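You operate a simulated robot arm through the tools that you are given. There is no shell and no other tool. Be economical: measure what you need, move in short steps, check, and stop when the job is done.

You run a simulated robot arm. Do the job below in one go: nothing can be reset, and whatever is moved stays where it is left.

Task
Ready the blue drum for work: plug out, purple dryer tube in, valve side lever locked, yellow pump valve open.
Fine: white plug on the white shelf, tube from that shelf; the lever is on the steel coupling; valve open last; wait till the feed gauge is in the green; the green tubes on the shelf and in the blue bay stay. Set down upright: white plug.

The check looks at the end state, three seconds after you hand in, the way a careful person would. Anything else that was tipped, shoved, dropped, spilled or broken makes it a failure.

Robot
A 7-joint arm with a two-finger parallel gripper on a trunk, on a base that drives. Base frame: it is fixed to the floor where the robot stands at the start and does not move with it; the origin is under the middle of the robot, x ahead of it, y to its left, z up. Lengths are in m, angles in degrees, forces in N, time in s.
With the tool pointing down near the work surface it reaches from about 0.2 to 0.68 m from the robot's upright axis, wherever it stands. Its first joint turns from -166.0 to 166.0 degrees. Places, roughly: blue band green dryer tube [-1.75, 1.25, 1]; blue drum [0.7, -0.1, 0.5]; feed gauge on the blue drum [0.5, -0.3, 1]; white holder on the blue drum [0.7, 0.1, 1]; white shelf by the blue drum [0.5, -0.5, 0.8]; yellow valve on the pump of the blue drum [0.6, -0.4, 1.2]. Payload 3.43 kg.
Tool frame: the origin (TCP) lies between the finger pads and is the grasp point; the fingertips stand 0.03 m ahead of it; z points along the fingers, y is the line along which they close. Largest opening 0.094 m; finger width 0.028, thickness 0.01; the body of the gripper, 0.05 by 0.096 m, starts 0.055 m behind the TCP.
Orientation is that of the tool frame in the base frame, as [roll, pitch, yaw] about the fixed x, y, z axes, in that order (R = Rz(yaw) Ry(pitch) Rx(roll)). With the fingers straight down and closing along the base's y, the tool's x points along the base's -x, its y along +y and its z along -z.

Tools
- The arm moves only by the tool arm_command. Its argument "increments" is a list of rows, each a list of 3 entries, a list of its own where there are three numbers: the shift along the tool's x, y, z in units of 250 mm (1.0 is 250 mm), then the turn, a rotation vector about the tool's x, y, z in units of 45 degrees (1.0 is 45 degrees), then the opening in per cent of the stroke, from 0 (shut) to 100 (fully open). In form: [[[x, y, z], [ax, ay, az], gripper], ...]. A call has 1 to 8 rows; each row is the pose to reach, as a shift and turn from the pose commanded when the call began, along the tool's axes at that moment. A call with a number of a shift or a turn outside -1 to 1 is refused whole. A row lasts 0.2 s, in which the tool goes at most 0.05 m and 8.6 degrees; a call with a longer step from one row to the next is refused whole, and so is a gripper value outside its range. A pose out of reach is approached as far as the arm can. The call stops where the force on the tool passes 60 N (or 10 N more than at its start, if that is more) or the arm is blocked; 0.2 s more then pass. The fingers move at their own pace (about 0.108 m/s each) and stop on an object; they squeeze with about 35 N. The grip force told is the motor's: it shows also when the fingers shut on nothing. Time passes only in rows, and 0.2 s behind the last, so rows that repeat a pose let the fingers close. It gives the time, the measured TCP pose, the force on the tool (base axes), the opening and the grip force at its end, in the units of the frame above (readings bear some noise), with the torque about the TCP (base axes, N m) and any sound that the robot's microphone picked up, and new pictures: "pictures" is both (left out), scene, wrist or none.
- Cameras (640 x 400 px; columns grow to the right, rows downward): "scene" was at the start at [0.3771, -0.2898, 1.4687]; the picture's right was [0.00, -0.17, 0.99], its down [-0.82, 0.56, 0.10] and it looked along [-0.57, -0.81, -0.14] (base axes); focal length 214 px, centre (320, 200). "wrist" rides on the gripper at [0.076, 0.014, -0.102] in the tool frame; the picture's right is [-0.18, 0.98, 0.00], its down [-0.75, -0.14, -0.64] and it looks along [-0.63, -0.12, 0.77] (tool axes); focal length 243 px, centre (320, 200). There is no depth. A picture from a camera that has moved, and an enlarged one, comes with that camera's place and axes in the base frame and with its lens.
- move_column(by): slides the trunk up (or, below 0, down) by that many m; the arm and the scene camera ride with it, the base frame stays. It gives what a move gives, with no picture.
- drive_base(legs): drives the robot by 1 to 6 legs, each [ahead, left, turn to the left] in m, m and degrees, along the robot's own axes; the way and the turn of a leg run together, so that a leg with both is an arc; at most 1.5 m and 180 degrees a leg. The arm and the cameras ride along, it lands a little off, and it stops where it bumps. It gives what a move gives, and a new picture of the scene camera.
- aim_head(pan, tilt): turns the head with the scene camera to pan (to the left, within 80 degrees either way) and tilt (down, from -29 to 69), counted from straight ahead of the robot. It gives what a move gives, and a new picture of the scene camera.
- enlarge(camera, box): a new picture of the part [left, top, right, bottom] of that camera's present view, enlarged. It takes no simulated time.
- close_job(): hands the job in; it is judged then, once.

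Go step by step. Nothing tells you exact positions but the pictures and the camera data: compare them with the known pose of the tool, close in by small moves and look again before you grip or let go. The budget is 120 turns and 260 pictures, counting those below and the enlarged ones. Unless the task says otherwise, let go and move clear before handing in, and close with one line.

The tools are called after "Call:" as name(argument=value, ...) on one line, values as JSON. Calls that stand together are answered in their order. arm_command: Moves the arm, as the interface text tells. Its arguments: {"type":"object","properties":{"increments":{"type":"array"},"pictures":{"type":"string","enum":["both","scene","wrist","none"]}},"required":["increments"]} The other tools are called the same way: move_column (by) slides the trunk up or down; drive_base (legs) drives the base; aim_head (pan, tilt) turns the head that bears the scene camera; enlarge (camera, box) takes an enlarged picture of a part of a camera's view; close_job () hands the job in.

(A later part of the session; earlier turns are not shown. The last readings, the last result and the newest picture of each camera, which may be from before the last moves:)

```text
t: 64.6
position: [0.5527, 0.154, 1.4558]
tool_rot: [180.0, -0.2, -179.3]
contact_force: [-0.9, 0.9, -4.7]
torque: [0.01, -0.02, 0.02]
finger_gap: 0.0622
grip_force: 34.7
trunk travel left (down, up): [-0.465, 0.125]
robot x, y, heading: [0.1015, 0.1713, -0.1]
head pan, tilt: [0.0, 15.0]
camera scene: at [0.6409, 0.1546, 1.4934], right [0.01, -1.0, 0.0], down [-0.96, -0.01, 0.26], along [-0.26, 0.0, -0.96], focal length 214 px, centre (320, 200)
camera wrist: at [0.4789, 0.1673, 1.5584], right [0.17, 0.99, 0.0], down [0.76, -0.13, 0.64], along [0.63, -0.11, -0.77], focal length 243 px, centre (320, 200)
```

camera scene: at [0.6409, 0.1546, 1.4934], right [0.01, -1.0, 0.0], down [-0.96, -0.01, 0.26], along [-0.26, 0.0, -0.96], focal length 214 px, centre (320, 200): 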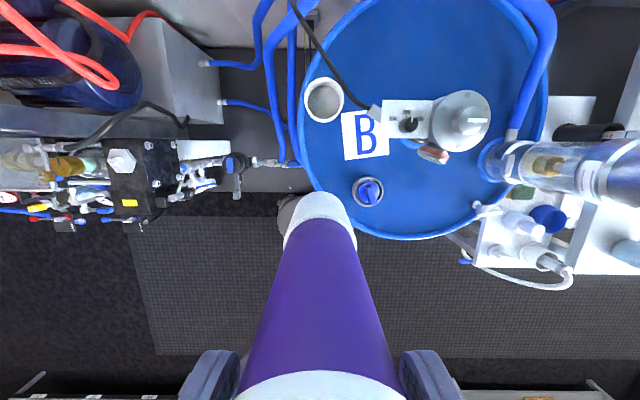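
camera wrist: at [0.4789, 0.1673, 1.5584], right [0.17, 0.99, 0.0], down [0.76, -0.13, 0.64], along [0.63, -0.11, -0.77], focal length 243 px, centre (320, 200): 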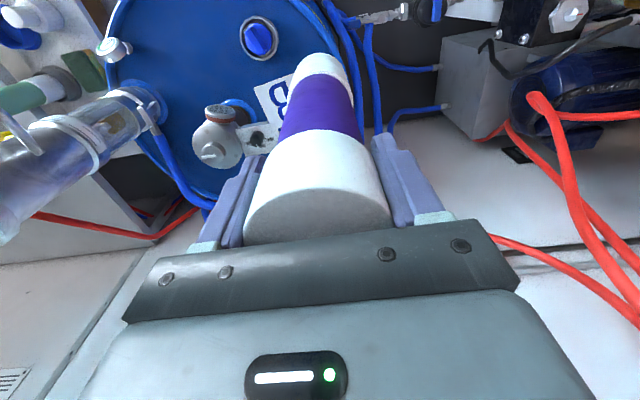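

Call:
enlarge(camera="scene", box=[230, 60, 430, 400])

Call:
enlarge(camera="wrist", box=[230, 40, 410, 240])

```text
1.18 times, centred on (330, 230) of scene
camera zoom: at [0.6409, 0.1546, 1.4934], right [0.01, -1.0, 0.0], down [-0.96, -0.01, 0.26], along [-0.26, 0.0, -0.96], focal length 252 px, centre (308, 165)
```

zoom: 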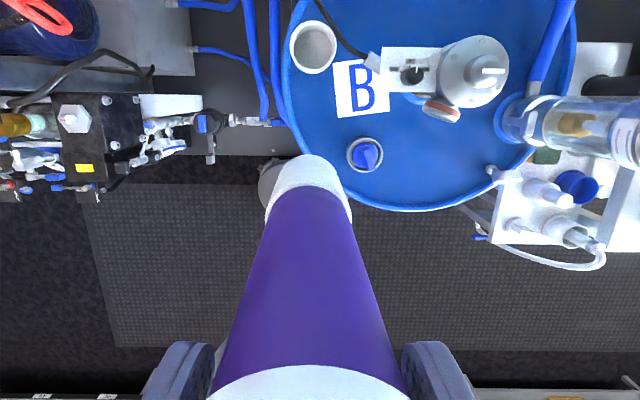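

```text
2.00 times, centred on (320, 140) of wrist
camera zoom: at [0.4789, 0.1673, 1.5584], right [0.17, 0.99, 0.0], down [0.76, -0.13, 0.64], along [0.63, -0.11, -0.77], focal length 485 px, centre (320, 320)
```

zoom: 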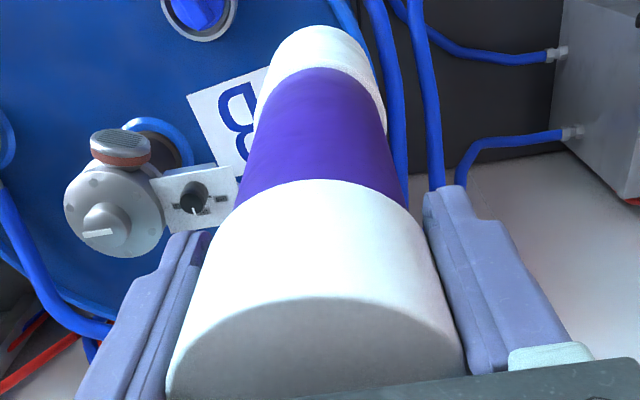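

The tube is uniform, about 60 mm across. I'll move over the cup centre (0.720, 0.149) and look.

Call:
arm_command(increments=[[[-0.17, -0.007, 0], [0, 0, 0], 0], [[-0.34, -0.014, 0], [0, 0, 0], 0], [[-0.51, -0.021, 0], [0, 0, 0], 0], [[-0.668, -0.028, 0.05], [0, 0, 0], 0], [[-0.668, -0.028, 0.15], [0, 0, 0], 0], [[-0.668, -0.028, 0.22], [0, 0, 0], 0]], pictures="both")

```text
t: 66.0
position: [0.7193, 0.1463, 1.3975]
tool_rot: [179.9, -0.2, -179.4]
contact_force: [0.9, 0.4, -4.2]
torque: [-0.01, 0.02, -0.01]
finger_gap: 0.0624
grip_force: 35.0
trunk travel left (down, up): [-0.465, 0.125]
robot x, y, heading: [0.1041, 0.1741, -0.1]
head pan, tilt: [0.0, 15.0]
camera scene: at [0.8052, 0.148, 1.4344], right [0.01, -1.0, 0.0], down [-0.96, -0.01, 0.26], along [-0.26, 0.0, -0.96], focal length 214 px, centre (320, 200)
camera wrist: at [0.6432, 0.1606, 1.4994], right [0.17, 0.99, 0.0], down [0.76, -0.13, 0.64], along [0.63, -0.11, -0.77], focal length 243 px, centre (320, 200)
```

scene: 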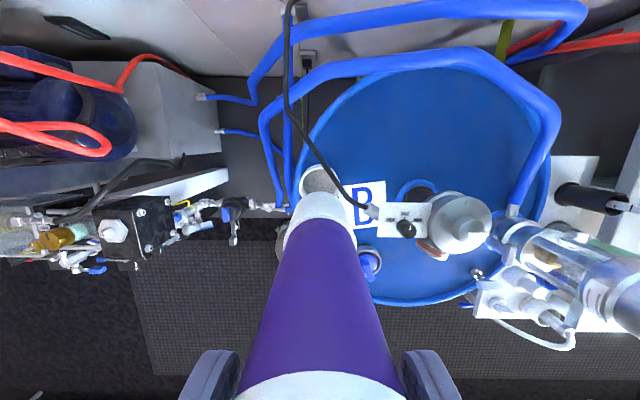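
wrist: 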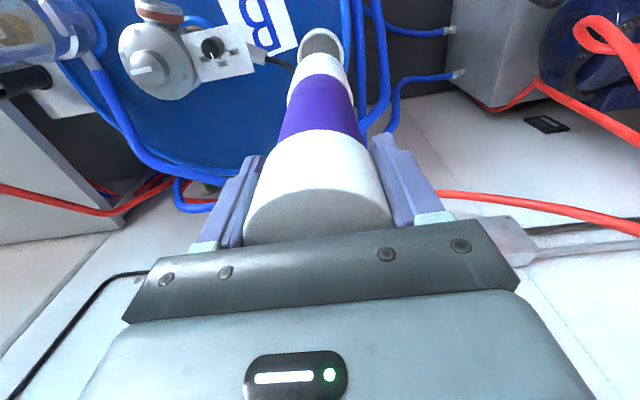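

Call:
arm_command(increments=[[[0.0, 0.006, 0.1], [0, 0, 0], 0], [[0.0, 0.01, 0.2], [0, 0, 0], 0], [[0.0, 0.01, 0.29], [0, 0, 0], 0]], pictures="none")

Call:
enlarge(camera="scene", box=[240, 120, 400, 260])

Call:
enlarge(camera="wrist", box=[240, 0, 400, 140])

```text
t: 66.8
position: [0.7177, 0.1488, 1.326]
tool_rot: [180.0, -0.3, -179.3]
contact_force: [0.1, 0.1, -4.3]
torque: [-0.02, -0.01, -0.01]
finger_gap: 0.0624
grip_force: 35.2
trunk travel left (down, up): [-0.465, 0.125]
robot x, y, heading: [0.1011, 0.1772, 0.2]
head pan, tilt: [0.0, 15.0]
```

```text
2.86 times, centred on (320, 190) of scene
camera zoom: at [0.8049, 0.1498, 1.3635], right [0.01, -1.0, 0.0], down [-0.96, -0.01, 0.26], along [-0.26, 0.0, -0.96], focal length 613 px, centre (320, 229)
```

zoom: 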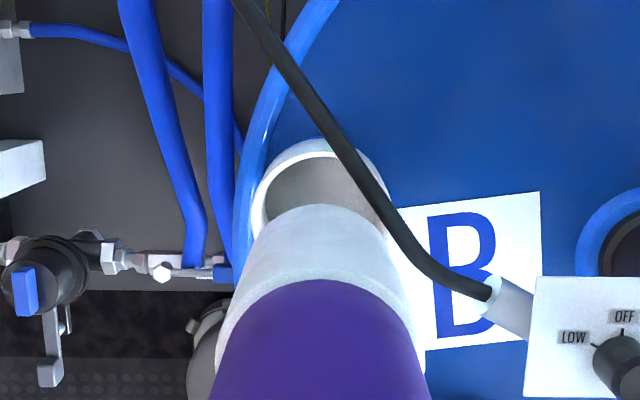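

```text
2.86 times, centred on (320, 70) of wrist
camera zoom: at [0.6429, 0.1624, 1.4285], right [0.17, 0.99, 0.0], down [0.76, -0.13, 0.64], along [0.63, -0.11, -0.77], focal length 693 px, centre (320, 571)
```

zoom: 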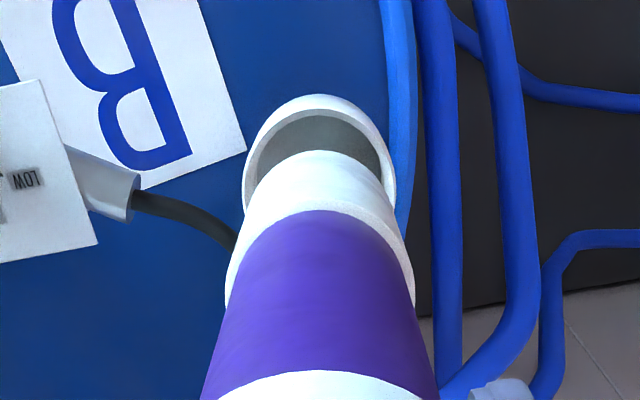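

Alignment is within about 2 mm. I'll shift slightly away from the cable and lower in small steps watching the force.

Call:
arm_command(increments=[[[-0.008, 0.01, 0], [0, 0, 0], 0], [[-0.008, 0.01, 0.05], [0, 0, 0], 0], [[-0.008, 0.01, 0.1], [0, 0, 0], 0], [[-0.008, 0.01, 0.14], [0, 0, 0], 0]], pictures="none")

Call:
enlarge(camera="scene", box=[240, 120, 400, 260])

Call:
enlarge(camera="wrist", box=[240, 0, 400, 140])

```text
t: 67.8
position: [0.7188, 0.1518, 1.2908]
tool_rot: [179.9, -0.3, -179.3]
contact_force: [0.1, -0.4, -3.7]
torque: [0.01, -0.02, 0.02]
finger_gap: 0.0624
grip_force: 35.3
trunk travel left (down, up): [-0.465, 0.125]
robot x, y, heading: [0.1044, 0.1754, -0.1]
head pan, tilt: [0.0, 15.0]
```

```text
2.86 times, centred on (320, 190) of scene
camera zoom: at [0.8067, 0.1527, 1.3293], right [0.01, -1.0, 0.0], down [-0.96, -0.01, 0.26], along [-0.26, 0.0, -0.96], focal length 613 px, centre (320, 229)
```

zoom: 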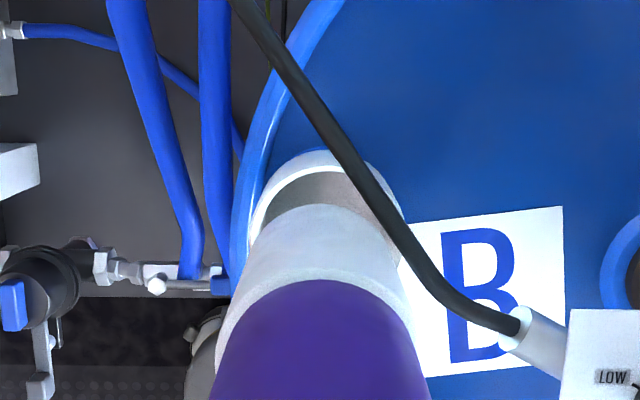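

```text
2.86 times, centred on (320, 70) of wrist
camera zoom: at [0.6447, 0.1653, 1.3943], right [0.17, 0.99, 0.0], down [0.76, -0.13, 0.64], along [0.63, -0.11, -0.77], focal length 693 px, centre (320, 571)
```

zoom: 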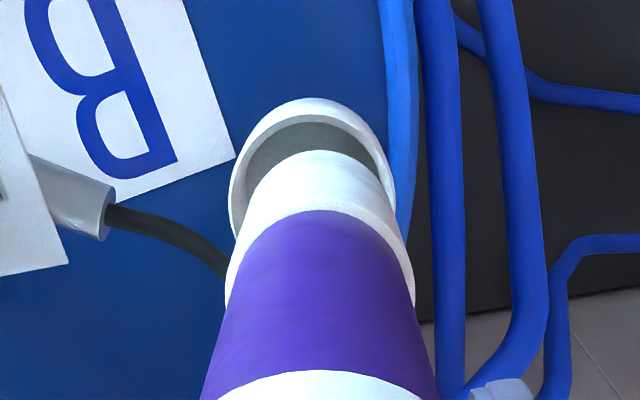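

Call:
arm_command(increments=[[[-0.004, -0.003, 0.03], [0, 0, 0], 0], [[-0.004, -0.003, 0.06], [0, 0, 0], 0], [[-0.004, -0.003, 0.09], [0, 0, 0], 0]], pictures="none")

Call:
enlarge(camera="scene", box=[240, 120, 400, 260])

Call:
enlarge(camera="wrist", box=[240, 0, 400, 140])

```text
t: 68.6
position: [0.7208, 0.1502, 1.2692]
tool_rot: [179.9, -0.3, -179.3]
contact_force: [-0.5, -0.2, -3.8]
torque: [-0.01, 0.01, 0.01]
finger_gap: 0.0624
grip_force: 34.9
trunk travel left (down, up): [-0.465, 0.125]
robot x, y, heading: [0.1031, 0.1732, 0.2]
head pan, tilt: [0.0, 15.0]
```

```text
2.86 times, centred on (320, 190) of scene
camera zoom: at [0.8082, 0.1515, 1.3065], right [0.01, -1.0, 0.0], down [-0.96, -0.01, 0.26], along [-0.26, 0.0, -0.96], focal length 613 px, centre (320, 229)
```

zoom: 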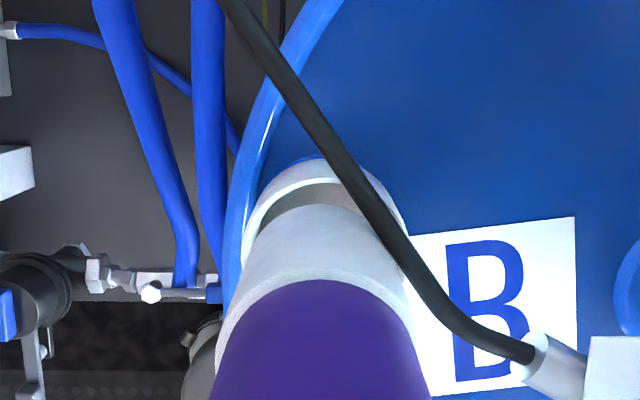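

```text
2.86 times, centred on (320, 70) of wrist
camera zoom: at [0.6462, 0.1641, 1.3715], right [0.17, 0.99, 0.0], down [0.76, -0.13, 0.64], along [0.63, -0.11, -0.77], focal length 693 px, centre (320, 571)
```

zoom: 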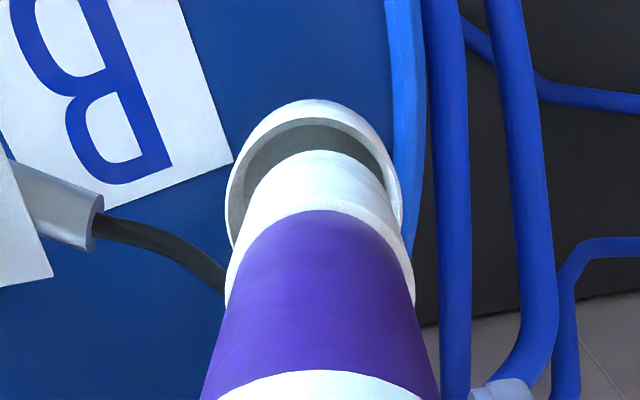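

No contact with the cable. Entering the cup.

Call:
arm_command(increments=[[[-0.002, -0.002, 0.03], [0, 0, 0], 0], [[-0.002, -0.002, 0.06], [0, 0, 0], 0], [[-0.002, -0.002, 0.09], [0, 0, 0], 0], [[-0.002, -0.002, 0.12], [0, 0, 0], 0]], pictures="none")

Call:
enlarge(camera="scene", box=[240, 120, 400, 260])

Call:
enlarge(camera="wrist", box=[240, 0, 400, 140])

```text
t: 69.6
position: [0.7222, 0.1505, 1.2392]
tool_rot: [179.9, -0.2, -179.3]
contact_force: [0.2, -0.7, -3.2]
torque: [-0.09, -0.01, 0.02]
finger_gap: 0.0624
grip_force: 35.4
trunk travel left (down, up): [-0.465, 0.125]
robot x, y, heading: [0.1016, 0.1754, -0.1]
head pan, tilt: [0.0, 15.0]
```

```text
2.86 times, centred on (320, 190) of scene
camera zoom: at [0.8085, 0.152, 1.2774], right [0.01, -1.0, 0.0], down [-0.96, -0.01, 0.26], along [-0.26, 0.0, -0.96], focal length 613 px, centre (320, 229)
```

zoom: 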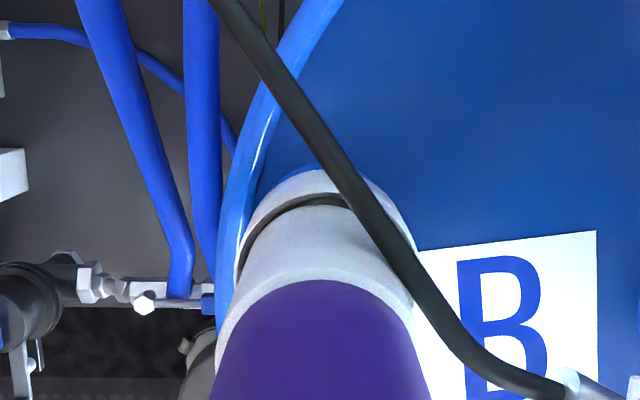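

```text
2.86 times, centred on (320, 70) of wrist
camera zoom: at [0.6464, 0.1646, 1.3423], right [0.17, 0.99, 0.0], down [0.76, -0.13, 0.64], along [0.63, -0.11, -0.77], focal length 693 px, centre (320, 571)
```

zoom: 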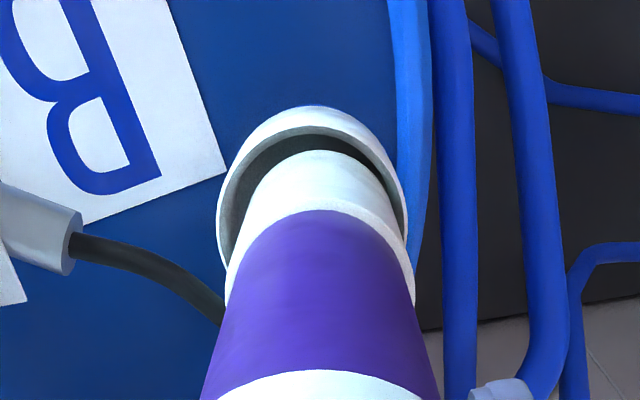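

Call:
arm_command(increments=[[[0, -0.008, 0], [0, 0, 0], 0], [[0, -0.008, 0.03], [0, 0, 0], 0], [[0, -0.008, 0.06], [0, 0, 0], 0], [[0, -0.008, 0.09], [0, 0, 0], 0]], pictures="none")

Call:
enlarge(camera="wrist", box=[240, 0, 400, 140])

```text
t: 70.6
position: [0.7217, 0.1483, 1.217]
tool_rot: [179.9, -0.3, -179.3]
contact_force: [0.3, 0.4, -3.4]
torque: [0.02, 0.01, 0.01]
finger_gap: 0.0624
grip_force: 34.8
trunk travel left (down, up): [-0.465, 0.125]
robot x, y, heading: [0.1003, 0.1763, 0.1]
head pan, tilt: [0.0, 15.0]
```

```text
2.86 times, centred on (320, 70) of wrist
camera zoom: at [0.6467, 0.1623, 1.319], right [0.17, 0.99, 0.0], down [0.76, -0.13, 0.64], along [0.63, -0.11, -0.77], focal length 693 px, centre (320, 571)
```

zoom: 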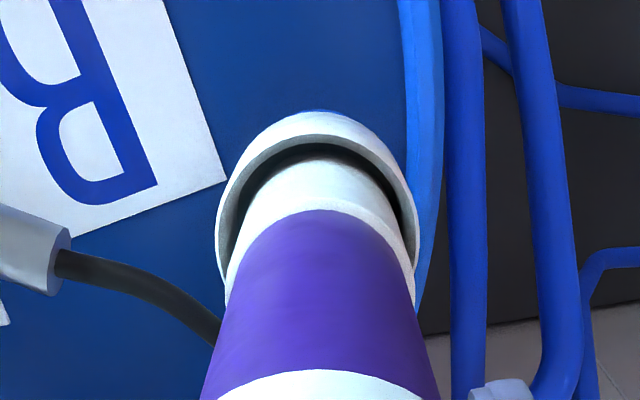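

It is inside the cup with no side load. Lowering until it seats.

Call:
arm_command(increments=[[[0, 0, 0.03], [0, 0, 0], 0], [[0, 0, 0.06], [0, 0, 0], 0], [[0, 0, 0.09], [0, 0, 0], 0], [[0, 0, 0.12], [0, 0, 0], 0], [[0, 0, 0.15], [0, 0, 0], 0], [[0, 0, 0.18], [0, 0, 0], 0]], pictures="both")

```text
t: 71.8
position: [0.7226, 0.1479, 1.1895]
tool_rot: [-179.9, 0.5, -179.4]
contact_force: [-9.1, -1.1, 29.9]
torque: [0.12, 1.71, 0.18]
finger_gap: 0.0626
grip_force: 35.1
trunk travel left (down, up): [-0.465, 0.125]
robot x, y, heading: [0.1037, 0.1763, -0.1]
head pan, tilt: [0.0, 15.0]
stopped in row 6: the force on the tool passed its limit at 68 N (the readings are from after the stop); the commanded pose is now the measured one
camera scene: at [0.8083, 0.1497, 1.2273], right [0.01, -1.0, 0.0], down [-0.97, -0.01, 0.25], along [-0.25, 0.0, -0.97], focal length 214 px, centre (320, 200)
camera wrist: at [0.6454, 0.1623, 1.29], right [0.17, 0.99, 0.0], down [0.75, -0.13, 0.65], along [0.64, -0.11, -0.76], focal length 243 px, centre (320, 200)
```

scene: 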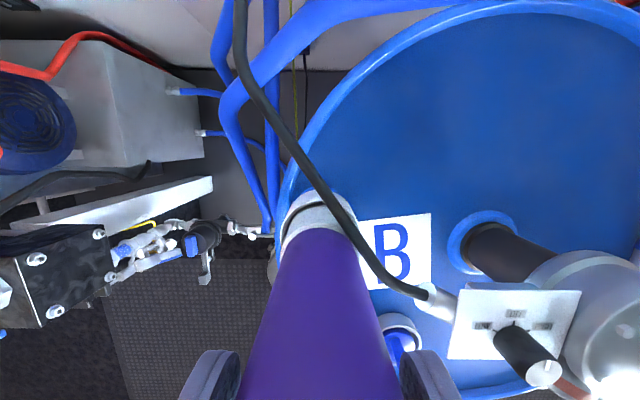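
wrist: 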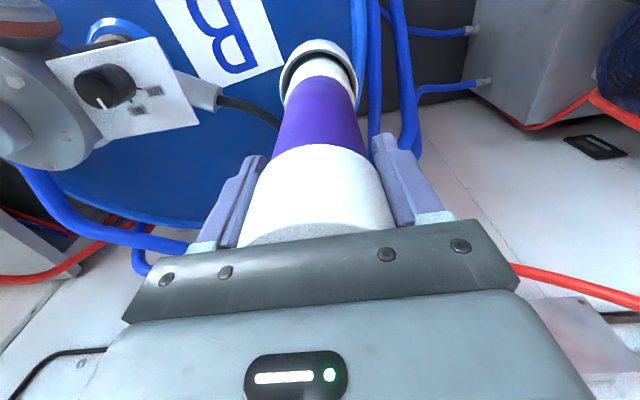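

Seated at the cup floor (bottom ≈0.98). Ease slightly and release.

Call:
arm_command(increments=[[[0, 0, -0.006], [0, -0.012, 0], 0], [[0, 0, -0.006], [0, -0.012, 0], 0]], pictures="none")

Call:
arm_command(increments=[[[0, 0, 0], [0, 0, 0], 80], [[0, 0, 0], [0, 0, 0], 100], [[0, 0, 0], [0, 0, 0], 100]], pictures="wrist")

```text
t: 72.4
position: [0.7217, 0.1484, 1.1887]
tool_rot: [180.0, 1.1, -179.3]
contact_force: [-5.6, -1.3, 25.7]
torque: [-0.43, 1.94, 0.05]
finger_gap: 0.0622
grip_force: 35.2
trunk travel left (down, up): [-0.465, 0.125]
robot x, y, heading: [0.1011, 0.1692, 0.2]
head pan, tilt: [0.0, 15.0]
```

```text
t: 73.2
position: [0.7223, 0.1489, 1.1885]
tool_rot: [179.9, 1.1, -179.4]
contact_force: [-2.2, -1.9, 29.8]
torque: [0.03, 0.62, 0.0]
finger_gap: 0.0938
grip_force: 0.1
trunk travel left (down, up): [-0.465, 0.125]
robot x, y, heading: [0.1037, 0.1709, -0.1]
head pan, tilt: [0.0, 15.0]
camera wrist: at [0.6445, 0.1627, 1.2896], right [0.17, 0.99, 0.0], down [0.74, -0.13, 0.66], along [0.65, -0.11, -0.75], focal length 243 px, centre (320, 200)
```

wrist: 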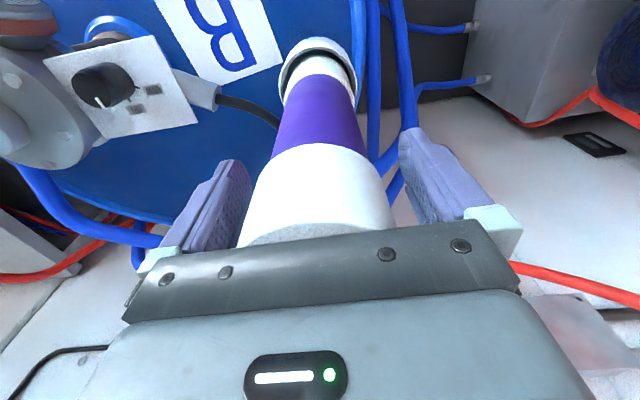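

The palm is touching the cap top. I'll rise clear and inspect how the tube sits.

Call:
arm_command(increments=[[[0, 0, -0.1], [0, 0, 0], 100], [[0, 0, -0.25], [0, 0, 0], 100], [[0, 0, -0.4], [0, 0, 0], 100], [[0.1, 0, -0.5], [0, -0.01, 0], 100], [[0.25, 0, -0.5], [0, -0.02, 0], 100], [[0.4, 0, -0.5], [0, -0.02, 0], 100], [[0.55, 0, -0.5], [0, -0.02, 0], 100]], pictures="both")

```text
t: 74.8
position: [0.5818, 0.1464, 1.3082]
tool_rot: [179.9, 1.9, -179.3]
contact_force: [-0.4, -0.1, 0.0]
torque: [0.03, 0.01, -0.01]
finger_gap: 0.0941
grip_force: 0.1
trunk travel left (down, up): [-0.465, 0.125]
robot x, y, heading: [0.1019, 0.1702, 0.1]
head pan, tilt: [0.0, 15.0]
camera scene: at [0.6679, 0.1468, 1.3492], right [0.01, -1.0, 0.0], down [-0.97, -0.01, 0.23], along [-0.23, 0.0, -0.97], focal length 214 px, centre (320, 200)
camera wrist: at [0.5035, 0.1594, 1.4081], right [0.17, 0.99, 0.01], down [0.73, -0.13, 0.67], along [0.66, -0.11, -0.75], focal length 243 px, centre (320, 200)
```

scene: 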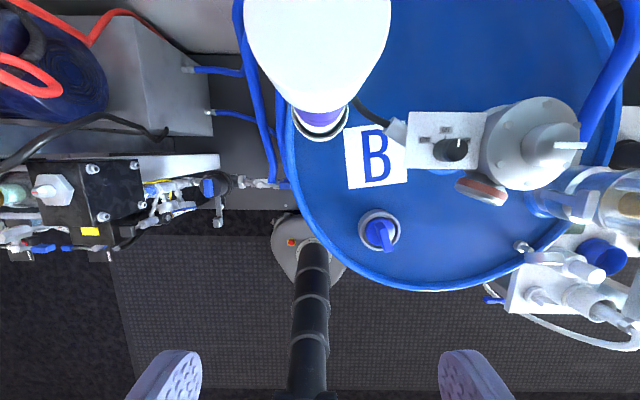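
wrist: 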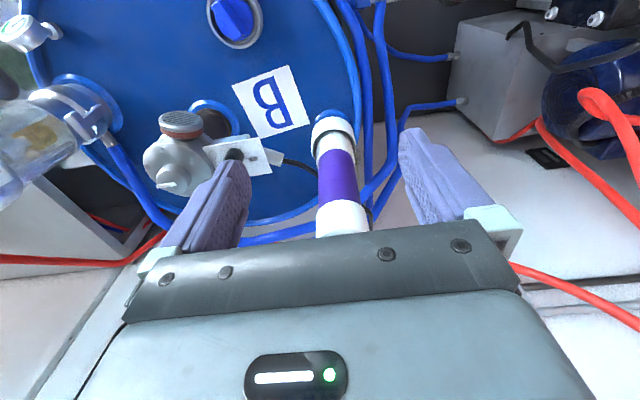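

Call:
enlarge(camera="wrist", box=[260, 90, 420, 250])

Call:
enlarge(camera="scene", box=[220, 0, 420, 180])

```text
2.50 times, centred on (340, 170) of wrist
camera zoom: at [0.5035, 0.1594, 1.4081], right [0.17, 0.99, 0.01], down [0.73, -0.13, 0.67], along [0.66, -0.11, -0.75], focal length 606 px, centre (270, 275)
```

zoom: 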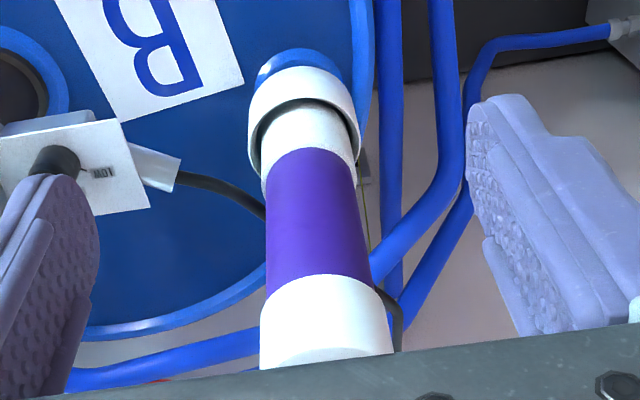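

```text
2.22 times, centred on (320, 90) of scene
camera zoom: at [0.6679, 0.1468, 1.3492], right [0.01, -1.0, 0.0], down [-0.97, -0.01, 0.23], along [-0.23, 0.0, -0.97], focal length 477 px, centre (320, 444)
```

zoom: 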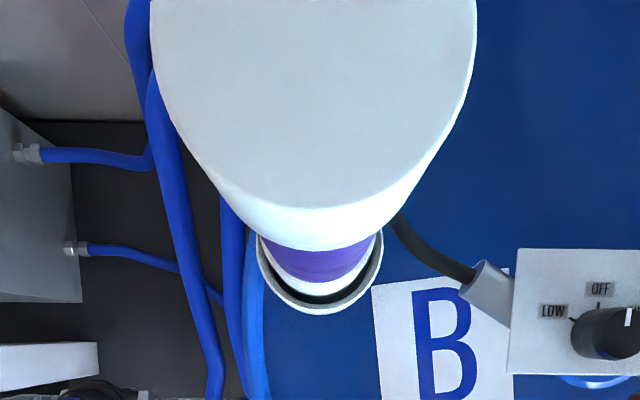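

The tube bottom is at the same depth as the plug bottom was, so it is seated and upright. Next is the coupling lever; I'll retract and drive over to look at it.

Call:
arm_command(increments=[[[0.2, 0, 0], [0, -0.02, 0], 50], [[0.4, 0, 0], [0, -0.042, 0], 50], [[0.6, 0, 0], [0, -0.042, 0], 50], [[0.8, 0, 0], [0, -0.042, 0], 50]], pictures="none")

Call:
drive_base(legs=[[-0.02, -0.29, 0]])

Call:
aim_head(pan=-20, tilt=-29)

```text
t: 75.8
position: [0.412, 0.1401, 1.3092]
tool_rot: [179.9, 3.5, -179.3]
contact_force: [0.5, 0.1, 0.4]
torque: [0.0, 0.0, 0.03]
finger_gap: 0.0468
grip_force: 0.2
out of reach, approached as far as the arm can: row 4
trunk travel left (down, up): [-0.465, 0.125]
robot x, y, heading: [0.1061, 0.173, -0.1]
head pan, tilt: [0.0, 15.0]
```

```text
t: 77.8
position: [0.3915, -0.1486, 1.3101]
tool_rot: [179.9, 3.6, -179.6]
contact_force: [0.5, 0.0, 0.6]
torque: [0.05, 0.0, 0.0]
finger_gap: 0.0469
grip_force: 0.1
trunk travel left (down, up): [-0.465, 0.125]
robot x, y, heading: [0.0808, -0.1143, -0.2]
head pan, tilt: [0.0, 15.0]
camera scene: at [0.4753, -0.1489, 1.3521], right [0.01, -1.0, 0.0], down [-0.98, -0.01, 0.2], along [-0.2, 0.0, -0.98], focal length 214 px, centre (320, 200)
```

scene: 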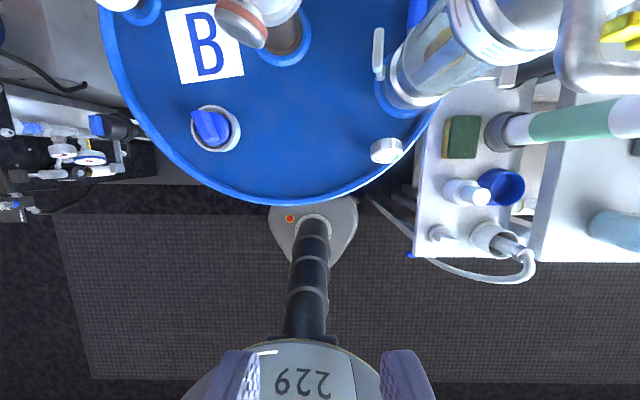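

```text
t: 78.9
position: [0.3906, -0.1477, 1.3096]
tool_rot: [179.9, 3.6, -179.5]
contact_force: [0.6, -0.2, -0.4]
torque: [-0.02, 0.02, 0.01]
finger_gap: 0.047
grip_force: 0.1
trunk travel left (down, up): [-0.465, 0.125]
robot x, y, heading: [0.0861, -0.1144, -0.1]
head pan, tilt: [-20.0, -28.6]
camera scene: at [0.5377, -0.17, 1.3865], right [-0.01, -0.94, 0.34], down [-0.85, -0.17, -0.5], along [0.53, -0.29, -0.79], focal length 214 px, centre (320, 200)
```

scene: 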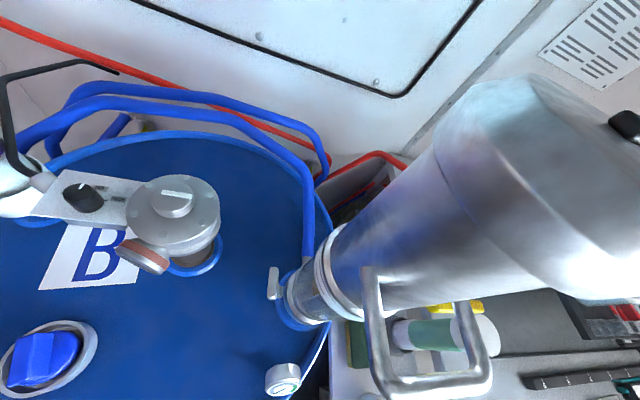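

Call:
aim_head(pan=0, tilt=60)

Call:
move_column(by=-0.14)

Call:
arm_command(increments=[[[0.0, -0.16, 0], [0, 0.04, 0], 50], [[0.0, -0.32, 0], [0, 0.08, 0], 50], [[0.0, -0.48, 0], [0, 0.08, 0], 50], [[0.0, -0.64, 0], [0, 0.08, 0], 50], [[0.0, -0.8, 0], [0, 0.08, 0], 50], [[0, -1.0, 0], [0, 0.08, 0], 50]], pictures="none")

Call:
arm_command(increments=[[[0.0, -0.16, 0], [0, 0, 0], 50], [[0.0, -0.32, 0], [0, 0, 0], 50], [[0.0, -0.4, 0], [0, 0, 0], 50]], pictures="wrist")

Call:
aim_head(pan=45, tilt=-29)

```text
t: 80.5
position: [0.3916, -0.1483, 1.3088]
tool_rot: [179.9, 3.6, -179.5]
contact_force: [0.2, -1.1, -0.2]
torque: [-0.01, 0.02, -0.02]
finger_gap: 0.0472
grip_force: 0.0
trunk travel left (down, up): [-0.465, 0.125]
robot x, y, heading: [0.0821, -0.1143, -0.3]
head pan, tilt: [0.0, 60.0]
camera scene: at [0.4076, -0.1484, 1.3746], right [0.01, -1.0, 0.0], down [-0.55, -0.01, 0.83], along [-0.83, -0.01, -0.55], focal length 214 px, centre (320, 200)
```

scene: 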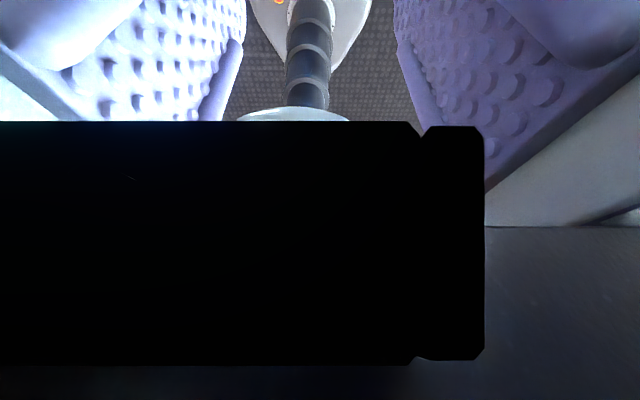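

```text
t: 82.2
position: [0.3909, -0.1474, 1.169]
tool_rot: [179.8, 3.6, -179.5]
contact_force: [0.6, -0.1, -0.6]
torque: [-0.02, 0.0, -0.02]
finger_gap: 0.047
grip_force: 0.1
trunk travel left (down, up): [-0.325, 0.265]
robot x, y, heading: [0.0808, -0.1116, 0.1]
head pan, tilt: [0.0, 60.0]
```

```text
t: 83.6
position: [0.3936, -0.4003, 1.1681]
tool_rot: [179.9, 0.0, -179.5]
contact_force: [0.7, -1.5, -0.6]
torque: [0.05, -0.01, 0.02]
finger_gap: 0.0469
grip_force: 0.0
trunk travel left (down, up): [-0.325, 0.265]
robot x, y, heading: [0.0816, -0.1144, -0.2]
head pan, tilt: [0.0, 60.0]
```

```text
t: 84.4
position: [0.3942, -0.4985, 1.1673]
tool_rot: [179.9, 0.0, -179.5]
contact_force: [0.7, 0.2, 0.3]
torque: [-0.01, 0.01, 0.0]
finger_gap: 0.0469
grip_force: 0.2
trunk travel left (down, up): [-0.325, 0.265]
robot x, y, heading: [0.0794, -0.1116, 0.0]
head pan, tilt: [0.0, 60.0]
camera wrist: at [0.3185, -0.4851, 1.27], right [0.18, 0.98, 0.0], down [0.75, -0.14, 0.64], along [0.63, -0.11, -0.77], focal length 243 px, centre (320, 200)
```

wrist: 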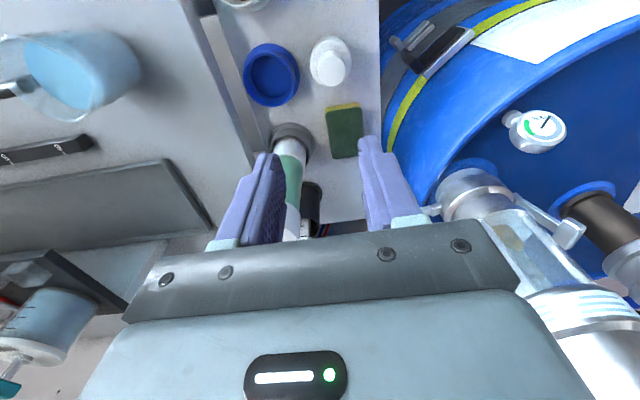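

```text
t: 86.0
position: [0.3942, -0.4975, 1.1675]
tool_rot: [179.9, 0.0, -179.5]
contact_force: [0.5, 0.4, 0.2]
torque: [-0.01, -0.02, 0.01]
finger_gap: 0.047
grip_force: 0.0
trunk travel left (down, up): [-0.325, 0.265]
robot x, y, heading: [0.0846, -0.1142, -0.0]
head pan, tilt: [45.0, -28.6]
camera scene: at [0.5445, -0.4495, 1.2521], right [0.01, -0.71, -0.71], down [-0.88, 0.33, -0.34], along [0.47, 0.63, -0.62], focal length 214 px, centre (320, 200)
```

scene: 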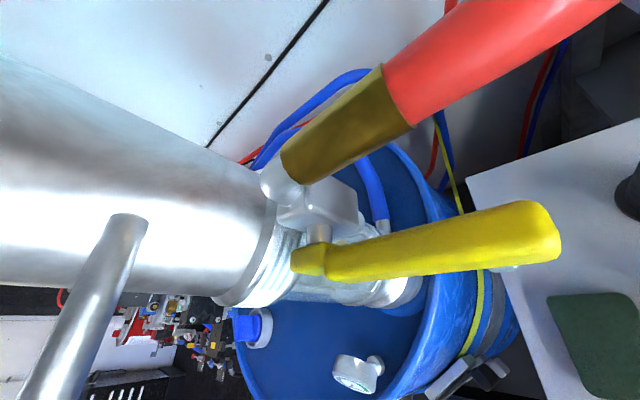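

Call:
arm_command(increments=[[[0.0, 0, 0.15], [0, 0, 0], 50], [[0.0, 0, 0.3], [0, 0, 0], 50], [[0.0, 0, 0.4], [0, 0, 0], 50]], pictures="both")

Call:
aim_head(pan=65, tilt=-29)

```text
t: 86.8
position: [0.394, -0.4997, 1.0671]
tool_rot: [180.0, 0.1, -179.5]
contact_force: [0.5, -0.2, -0.2]
torque: [0.01, 0.01, -0.02]
finger_gap: 0.047
grip_force: 0.0
trunk travel left (down, up): [-0.325, 0.265]
robot x, y, heading: [0.0843, -0.1124, -0.3]
head pan, tilt: [45.0, -28.6]
camera scene: at [0.5448, -0.4504, 1.1517], right [0.01, -0.71, -0.71], down [-0.88, 0.33, -0.34], along [0.47, 0.63, -0.62], focal length 214 px, centre (320, 200)
camera wrist: at [0.3187, -0.485, 1.1698], right [0.18, 0.98, 0.0], down [0.75, -0.13, 0.64], along [0.63, -0.11, -0.77], focal length 243 px, centre (320, 200)
```

scene: 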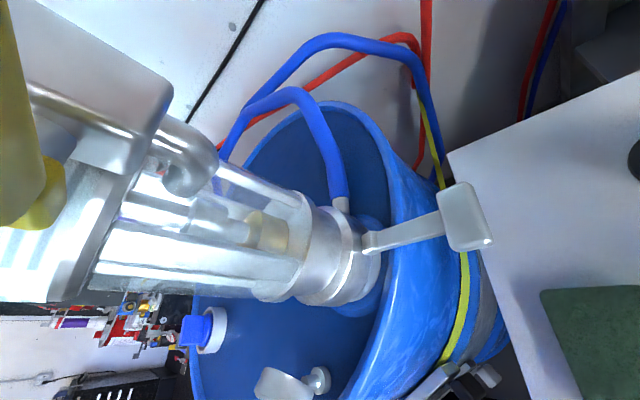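
wrist: 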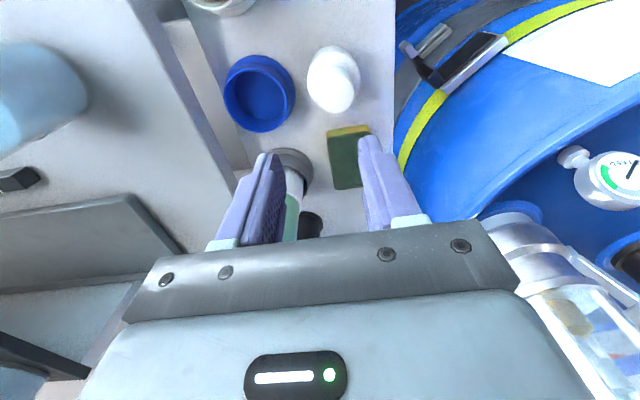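

```text
t: 87.7
position: [0.3944, -0.4984, 1.0683]
tool_rot: [179.9, 0.1, -179.5]
contact_force: [-0.9, -0.3, -0.2]
torque: [-0.02, 0.07, 0.02]
finger_gap: 0.0469
grip_force: 0.2
trunk travel left (down, up): [-0.325, 0.265]
robot x, y, heading: [0.0793, -0.112, -0.0]
head pan, tilt: [65.0, -28.6]
camera scene: at [0.5444, -0.4367, 1.1713], right [0.0, -0.42, -0.91], down [-0.88, 0.43, -0.2], along [0.47, 0.8, -0.37], focal length 214 px, centre (320, 200)
```

scene: 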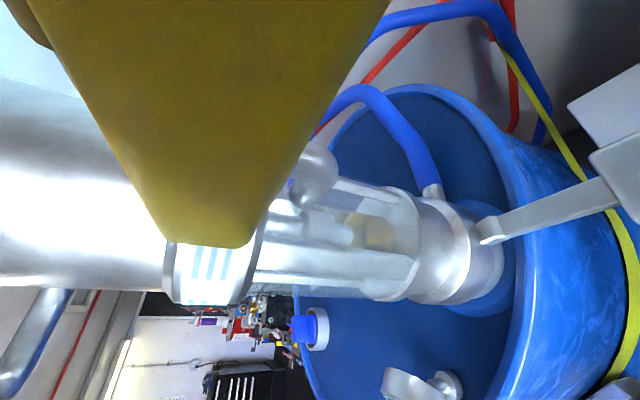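

The valve-side lever sticks out horizontally toward −y; the +y lever should show the locked pose. I'll look at that one from the other side.

Call:
aim_head(pan=0, tilt=40)

Call:
arm_command(increments=[[[0.0, 0.16, -0.1], [0, 0, 0], 50], [[0.0, 0.32, -0.2], [0, 0, 0], 50], [[0.0, 0.48, -0.3], [0, 0, 0], 50], [[0.0, 0.64, -0.3], [0, 0, 0], 50], [[0.0, 0.8, -0.3], [0, 0, 0], 50], [[0, 1.0, -0.3], [0, 0, 0], 50]], pictures="none")

Call:
arm_command(increments=[[[0.0, 0.16, 0], [0, 0, 0], 50], [[-0.05, 0.32, 0], [0, 0, 0], 50], [[-0.08, 0.4, 0], [0, 0, 0], 50]], pictures="wrist")

Call:
aim_head(pan=-55, tilt=-15)

```text
t: 89.1
position: [0.394, -0.4975, 1.068]
tool_rot: [179.9, 0.0, -179.5]
contact_force: [0.4, 0.1, -0.5]
torque: [-0.05, 0.02, -0.02]
finger_gap: 0.0472
grip_force: 0.0
trunk travel left (down, up): [-0.325, 0.265]
robot x, y, heading: [0.0821, -0.1129, -0.1]
head pan, tilt: [0.0, 40.0]
camera scene: at [0.4413, -0.4982, 1.1145], right [0.01, -1.0, 0.0], down [-0.77, -0.01, 0.64], along [-0.64, 0.0, -0.77], focal length 214 px, centre (320, 200)
```

scene: 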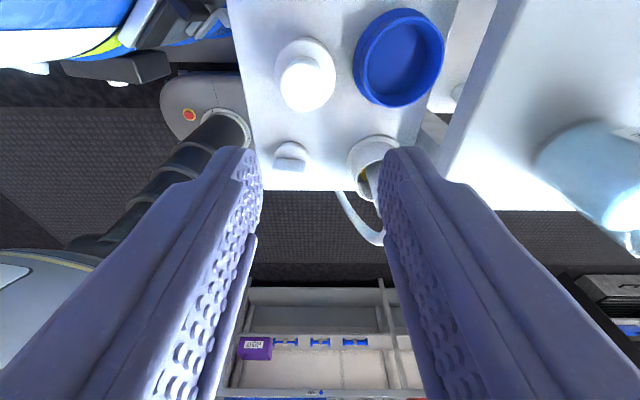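

```text
t: 90.5
position: [0.3912, -0.2472, 1.1449]
tool_rot: [-180.0, 0.0, -179.6]
contact_force: [0.7, -0.3, 0.3]
torque: [0.0, 0.0, -0.01]
finger_gap: 0.0468
grip_force: 0.1
trunk travel left (down, up): [-0.325, 0.265]
robot x, y, heading: [0.0813, -0.1141, -0.3]
head pan, tilt: [0.0, 40.0]
```

```text
t: 91.3
position: [0.4101, -0.147, 1.1463]
tool_rot: [-179.9, 0.0, -179.4]
contact_force: [0.5, -0.2, 0.0]
torque: [0.0, -0.01, -0.02]
finger_gap: 0.0469
grip_force: 0.0
trunk travel left (down, up): [-0.325, 0.265]
robot x, y, heading: [0.08, -0.1176, 0.4]
head pan, tilt: [0.0, 40.0]
camera wrist: at [0.3336, -0.1328, 1.2471], right [0.18, 0.98, 0.0], down [0.75, -0.14, 0.64], along [0.63, -0.11, -0.77], focal length 243 px, centre (320, 200)
```

wrist: 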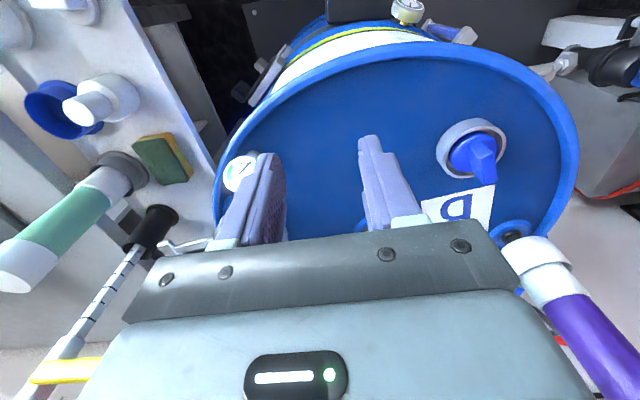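

```text
t: 92.5
position: [0.409, -0.1475, 1.1459]
tool_rot: [179.8, 0.0, -179.6]
contact_force: [0.5, 0.1, -0.2]
torque: [0.02, 0.0, 0.0]
finger_gap: 0.047
grip_force: 0.0
trunk travel left (down, up): [-0.325, 0.265]
robot x, y, heading: [0.0836, -0.1166, 0.1]
head pan, tilt: [-55.0, -15.0]
camera scene: at [0.5429, -0.2125, 1.2301], right [0.0, -0.58, 0.82], down [-0.96, -0.22, -0.15], along [0.27, -0.79, -0.56], focal length 214 px, centre (320, 200)
```

scene: 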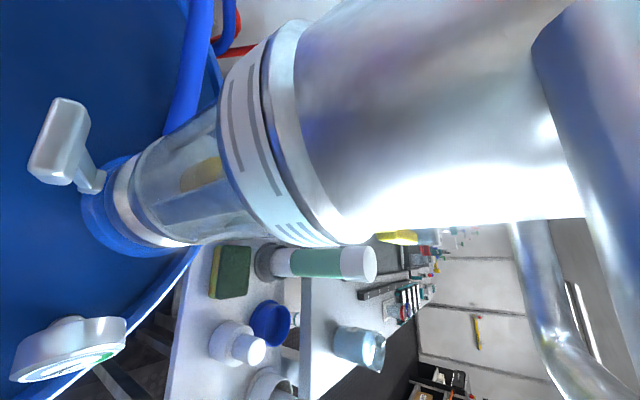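

Call:
enlarge(camera="scene", box=[0, 60, 240, 300])

Call:
aim_head(pan=-30, tilt=-29)

```text
1.67 times, centred on (120, 180) of scene
camera zoom: at [0.5429, -0.2125, 1.2301], right [0.0, -0.58, 0.82], down [-0.96, -0.22, -0.15], along [0.27, -0.79, -0.56], focal length 358 px, centre (653, 233)
```

zoom: 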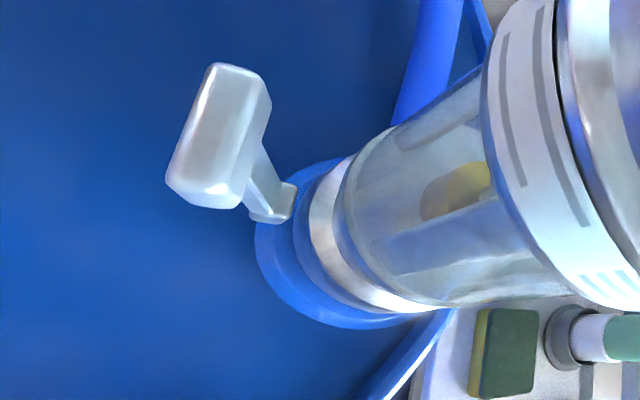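

```text
t: 93.4
position: [0.4088, -0.1477, 1.1459]
tool_rot: [180.0, -0.1, -179.4]
contact_force: [0.7, 0.0, 0.0]
torque: [0.01, 0.0, 0.03]
finger_gap: 0.0473
grip_force: 0.2
trunk travel left (down, up): [-0.325, 0.265]
robot x, y, heading: [0.0848, -0.1138, -0.1]
head pan, tilt: [-30.0, -28.6]
camera scene: at [0.5603, -0.18, 1.2183], right [0.01, -0.87, 0.5], down [-0.88, -0.25, -0.42], along [0.48, -0.43, -0.76], focal length 214 px, centre (320, 200)
```

scene: 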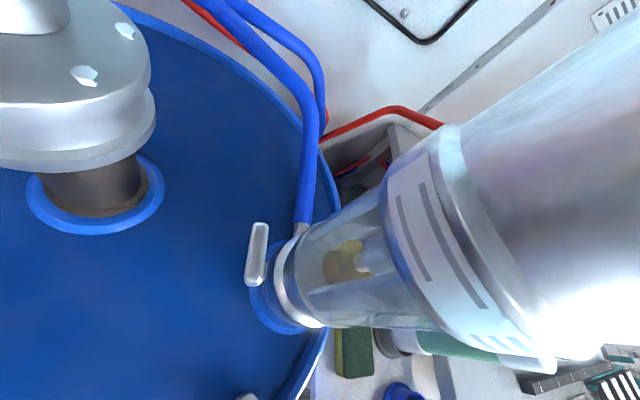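

The +y lever stands nearly upright (locked pose), while the valve-side lever lies out horizontally, so it must be swung up. I'll return to the shelf side and study the valve and lever.

Call:
aim_head(pan=0, tilt=40)

Call:
arm_command(increments=[[[0.06, -0.16, -0.05], [0, 0, 0], 0], [[0.14, -0.32, -0.1], [0, 0, 0], 0], [[0.2, -0.48, -0.15], [0, 0, 0], 0], [[0.2, -0.64, -0.15], [0, 0, 0], 0], [[0.2, -0.8, -0.15], [0, 0, 0], 0], [[0.2, -1.0, -0.15], [0, 0, 0], 0]], pictures="none")

Call:
arm_command(increments=[[[0.0, -0.16, 0], [0, 0, 0], 0], [[0.0, -0.32, 0], [0, 0, 0], 0], [[0.0, -0.4, 0], [0, 0, 0], 0]], pictures="none")

Call:
aim_head(pan=40, tilt=-29)

Call:
enlarge(camera="scene", box=[200, 80, 640, 360])

```text
t: 94.8
position: [0.4095, -0.1476, 1.1458]
tool_rot: [179.9, 0.0, -179.5]
contact_force: [-0.1, -1.0, 0.3]
torque: [0.03, 0.02, -0.04]
finger_gap: 0.0469
grip_force: 0.0
trunk travel left (down, up): [-0.325, 0.265]
robot x, y, heading: [0.0806, -0.1133, 0.0]
head pan, tilt: [0.0, 40.0]
camera scene: at [0.4564, -0.1474, 1.1913], right [0.01, -1.0, 0.0], down [-0.77, -0.01, 0.64], along [-0.64, -0.01, -0.77], focal length 214 px, centre (320, 200)
```

scene: 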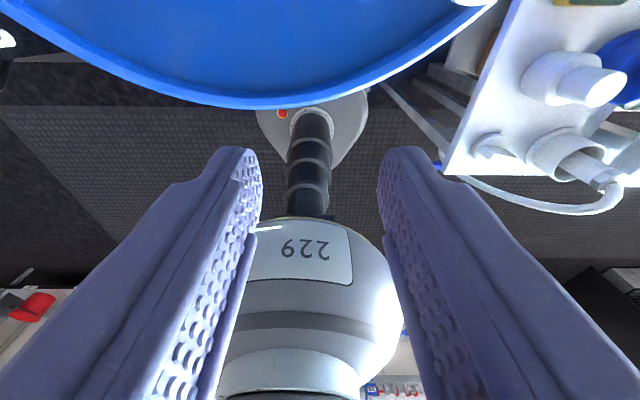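

```text
t: 96.2
position: [0.3637, -0.4004, 1.1819]
tool_rot: [179.8, 0.0, -179.5]
contact_force: [0.0, -0.5, -0.2]
torque: [0.04, 0.03, 0.02]
finger_gap: 0.0001
grip_force: 33.1
trunk travel left (down, up): [-0.325, 0.265]
robot x, y, heading: [0.0819, -0.1156, -0.2]
head pan, tilt: [0.0, 40.0]
```

```text
t: 97.0
position: [0.3626, -0.4985, 1.1819]
tool_rot: [179.8, 0.0, -179.5]
contact_force: [-0.4, 0.6, 0.0]
torque: [0.01, 0.0, -0.01]
finger_gap: 0.0
grip_force: 33.0
trunk travel left (down, up): [-0.325, 0.265]
robot x, y, heading: [0.0821, -0.1123, -0.2]
head pan, tilt: [0.0, 40.0]
```

```text
t: 98.4
position: [0.3642, -0.4981, 1.1834]
tool_rot: [179.8, 0.1, -179.5]
contact_force: [-0.3, 1.2, -0.3]
torque: [0.03, 0.0, -0.02]
finger_gap: 0.0
grip_force: 33.0
trunk travel left (down, up): [-0.325, 0.265]
robot x, y, heading: [0.079, -0.112, -0.1]
head pan, tilt: [40.0, -28.6]
camera scene: at [0.5144, -0.4545, 1.2634], right [0.01, -0.77, -0.64], down [-0.88, 0.3, -0.37], along [0.47, 0.57, -0.67], focal length 214 px, centre (320, 200)
```

scene: 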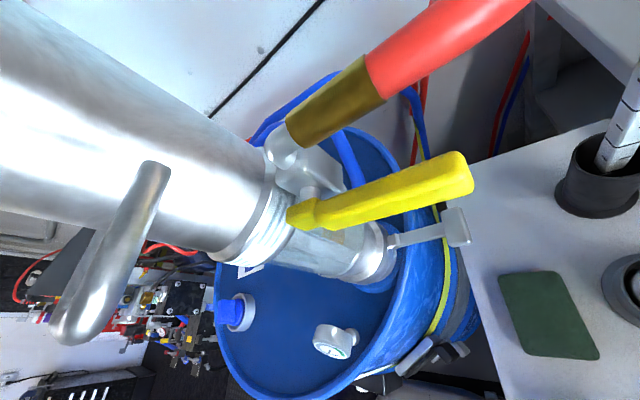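

```text
1.43 times, centred on (420, 220) of scene
camera zoom: at [0.5144, -0.4545, 1.2634], right [0.01, -0.77, -0.64], down [-0.88, 0.3, -0.37], along [0.47, 0.57, -0.67], focal length 306 px, centre (177, 171)
```

zoom: 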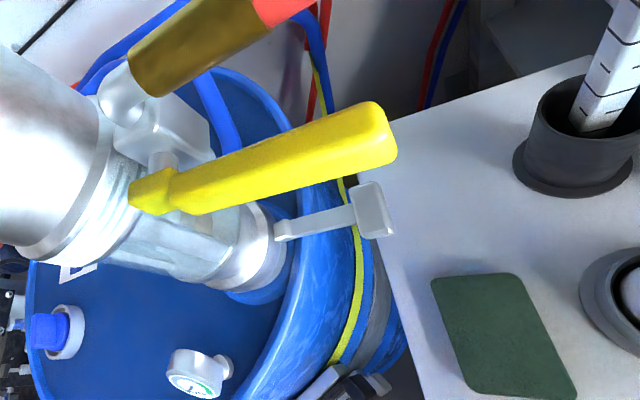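

Call:
aim_head(pan=78, tilt=-20)

Call:
arm_command(increments=[[[0, -0.15, 0], [0, 0, 0], 0], [[0, -0.3, 0.08], [0, 0, 0], 0], [[-0.03, -0.45, 0.2], [0, 0, 0], 0], [[-0.04, -0.52, 0.25], [0, 0, 0], 0]], pictures="scene")

```text
t: 99.5
position: [0.3644, -0.4985, 1.1834]
tool_rot: [179.9, 0.1, -179.5]
contact_force: [-0.1, 0.4, 0.3]
torque: [-0.05, 0.02, 0.02]
finger_gap: 0.0
grip_force: 32.9
trunk travel left (down, up): [-0.325, 0.265]
robot x, y, heading: [0.0784, -0.1162, -0.3]
head pan, tilt: [78.0, -20.0]
camera scene: at [0.5034, -0.4234, 1.2989], right [0.0, -0.21, -0.98], down [-0.94, 0.33, -0.07], along [0.33, 0.92, -0.19], focal length 214 px, centre (320, 200)
```

scene: 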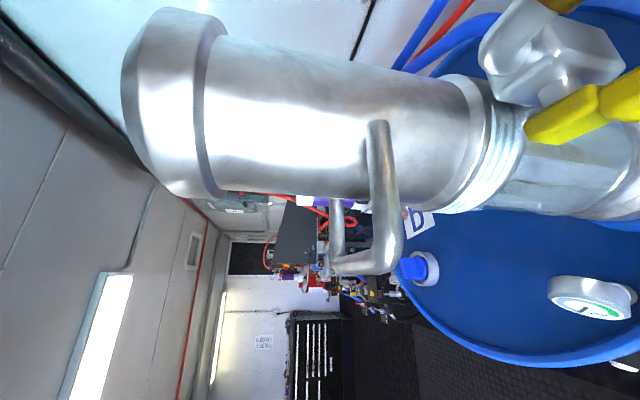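

```text
t: 100.5
position: [0.3754, -0.6303, 1.119]
tool_rot: [179.9, 0.0, -179.4]
contact_force: [0.4, -0.4, 0.4]
torque: [0.02, 0.0, 0.0]
finger_gap: 0.0
grip_force: 33.2
trunk travel left (down, up): [-0.325, 0.265]
robot x, y, heading: [0.0848, -0.1134, 0.0]
head pan, tilt: [78.0, -20.0]
camera scene: at [0.5148, -0.5545, 1.2336], right [0.0, -0.21, -0.98], down [-0.94, 0.33, -0.07], along [0.33, 0.92, -0.19], focal length 214 px, centre (320, 200)
```

scene: 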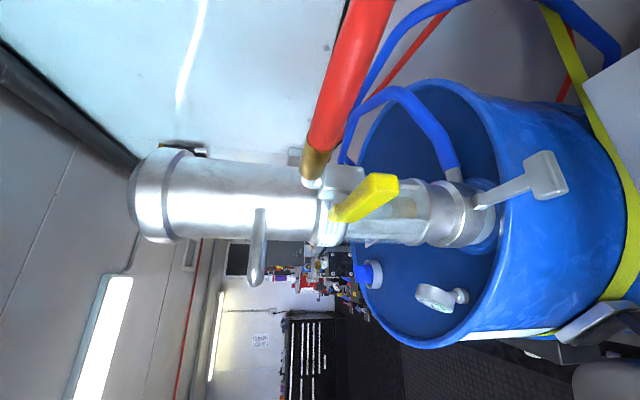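

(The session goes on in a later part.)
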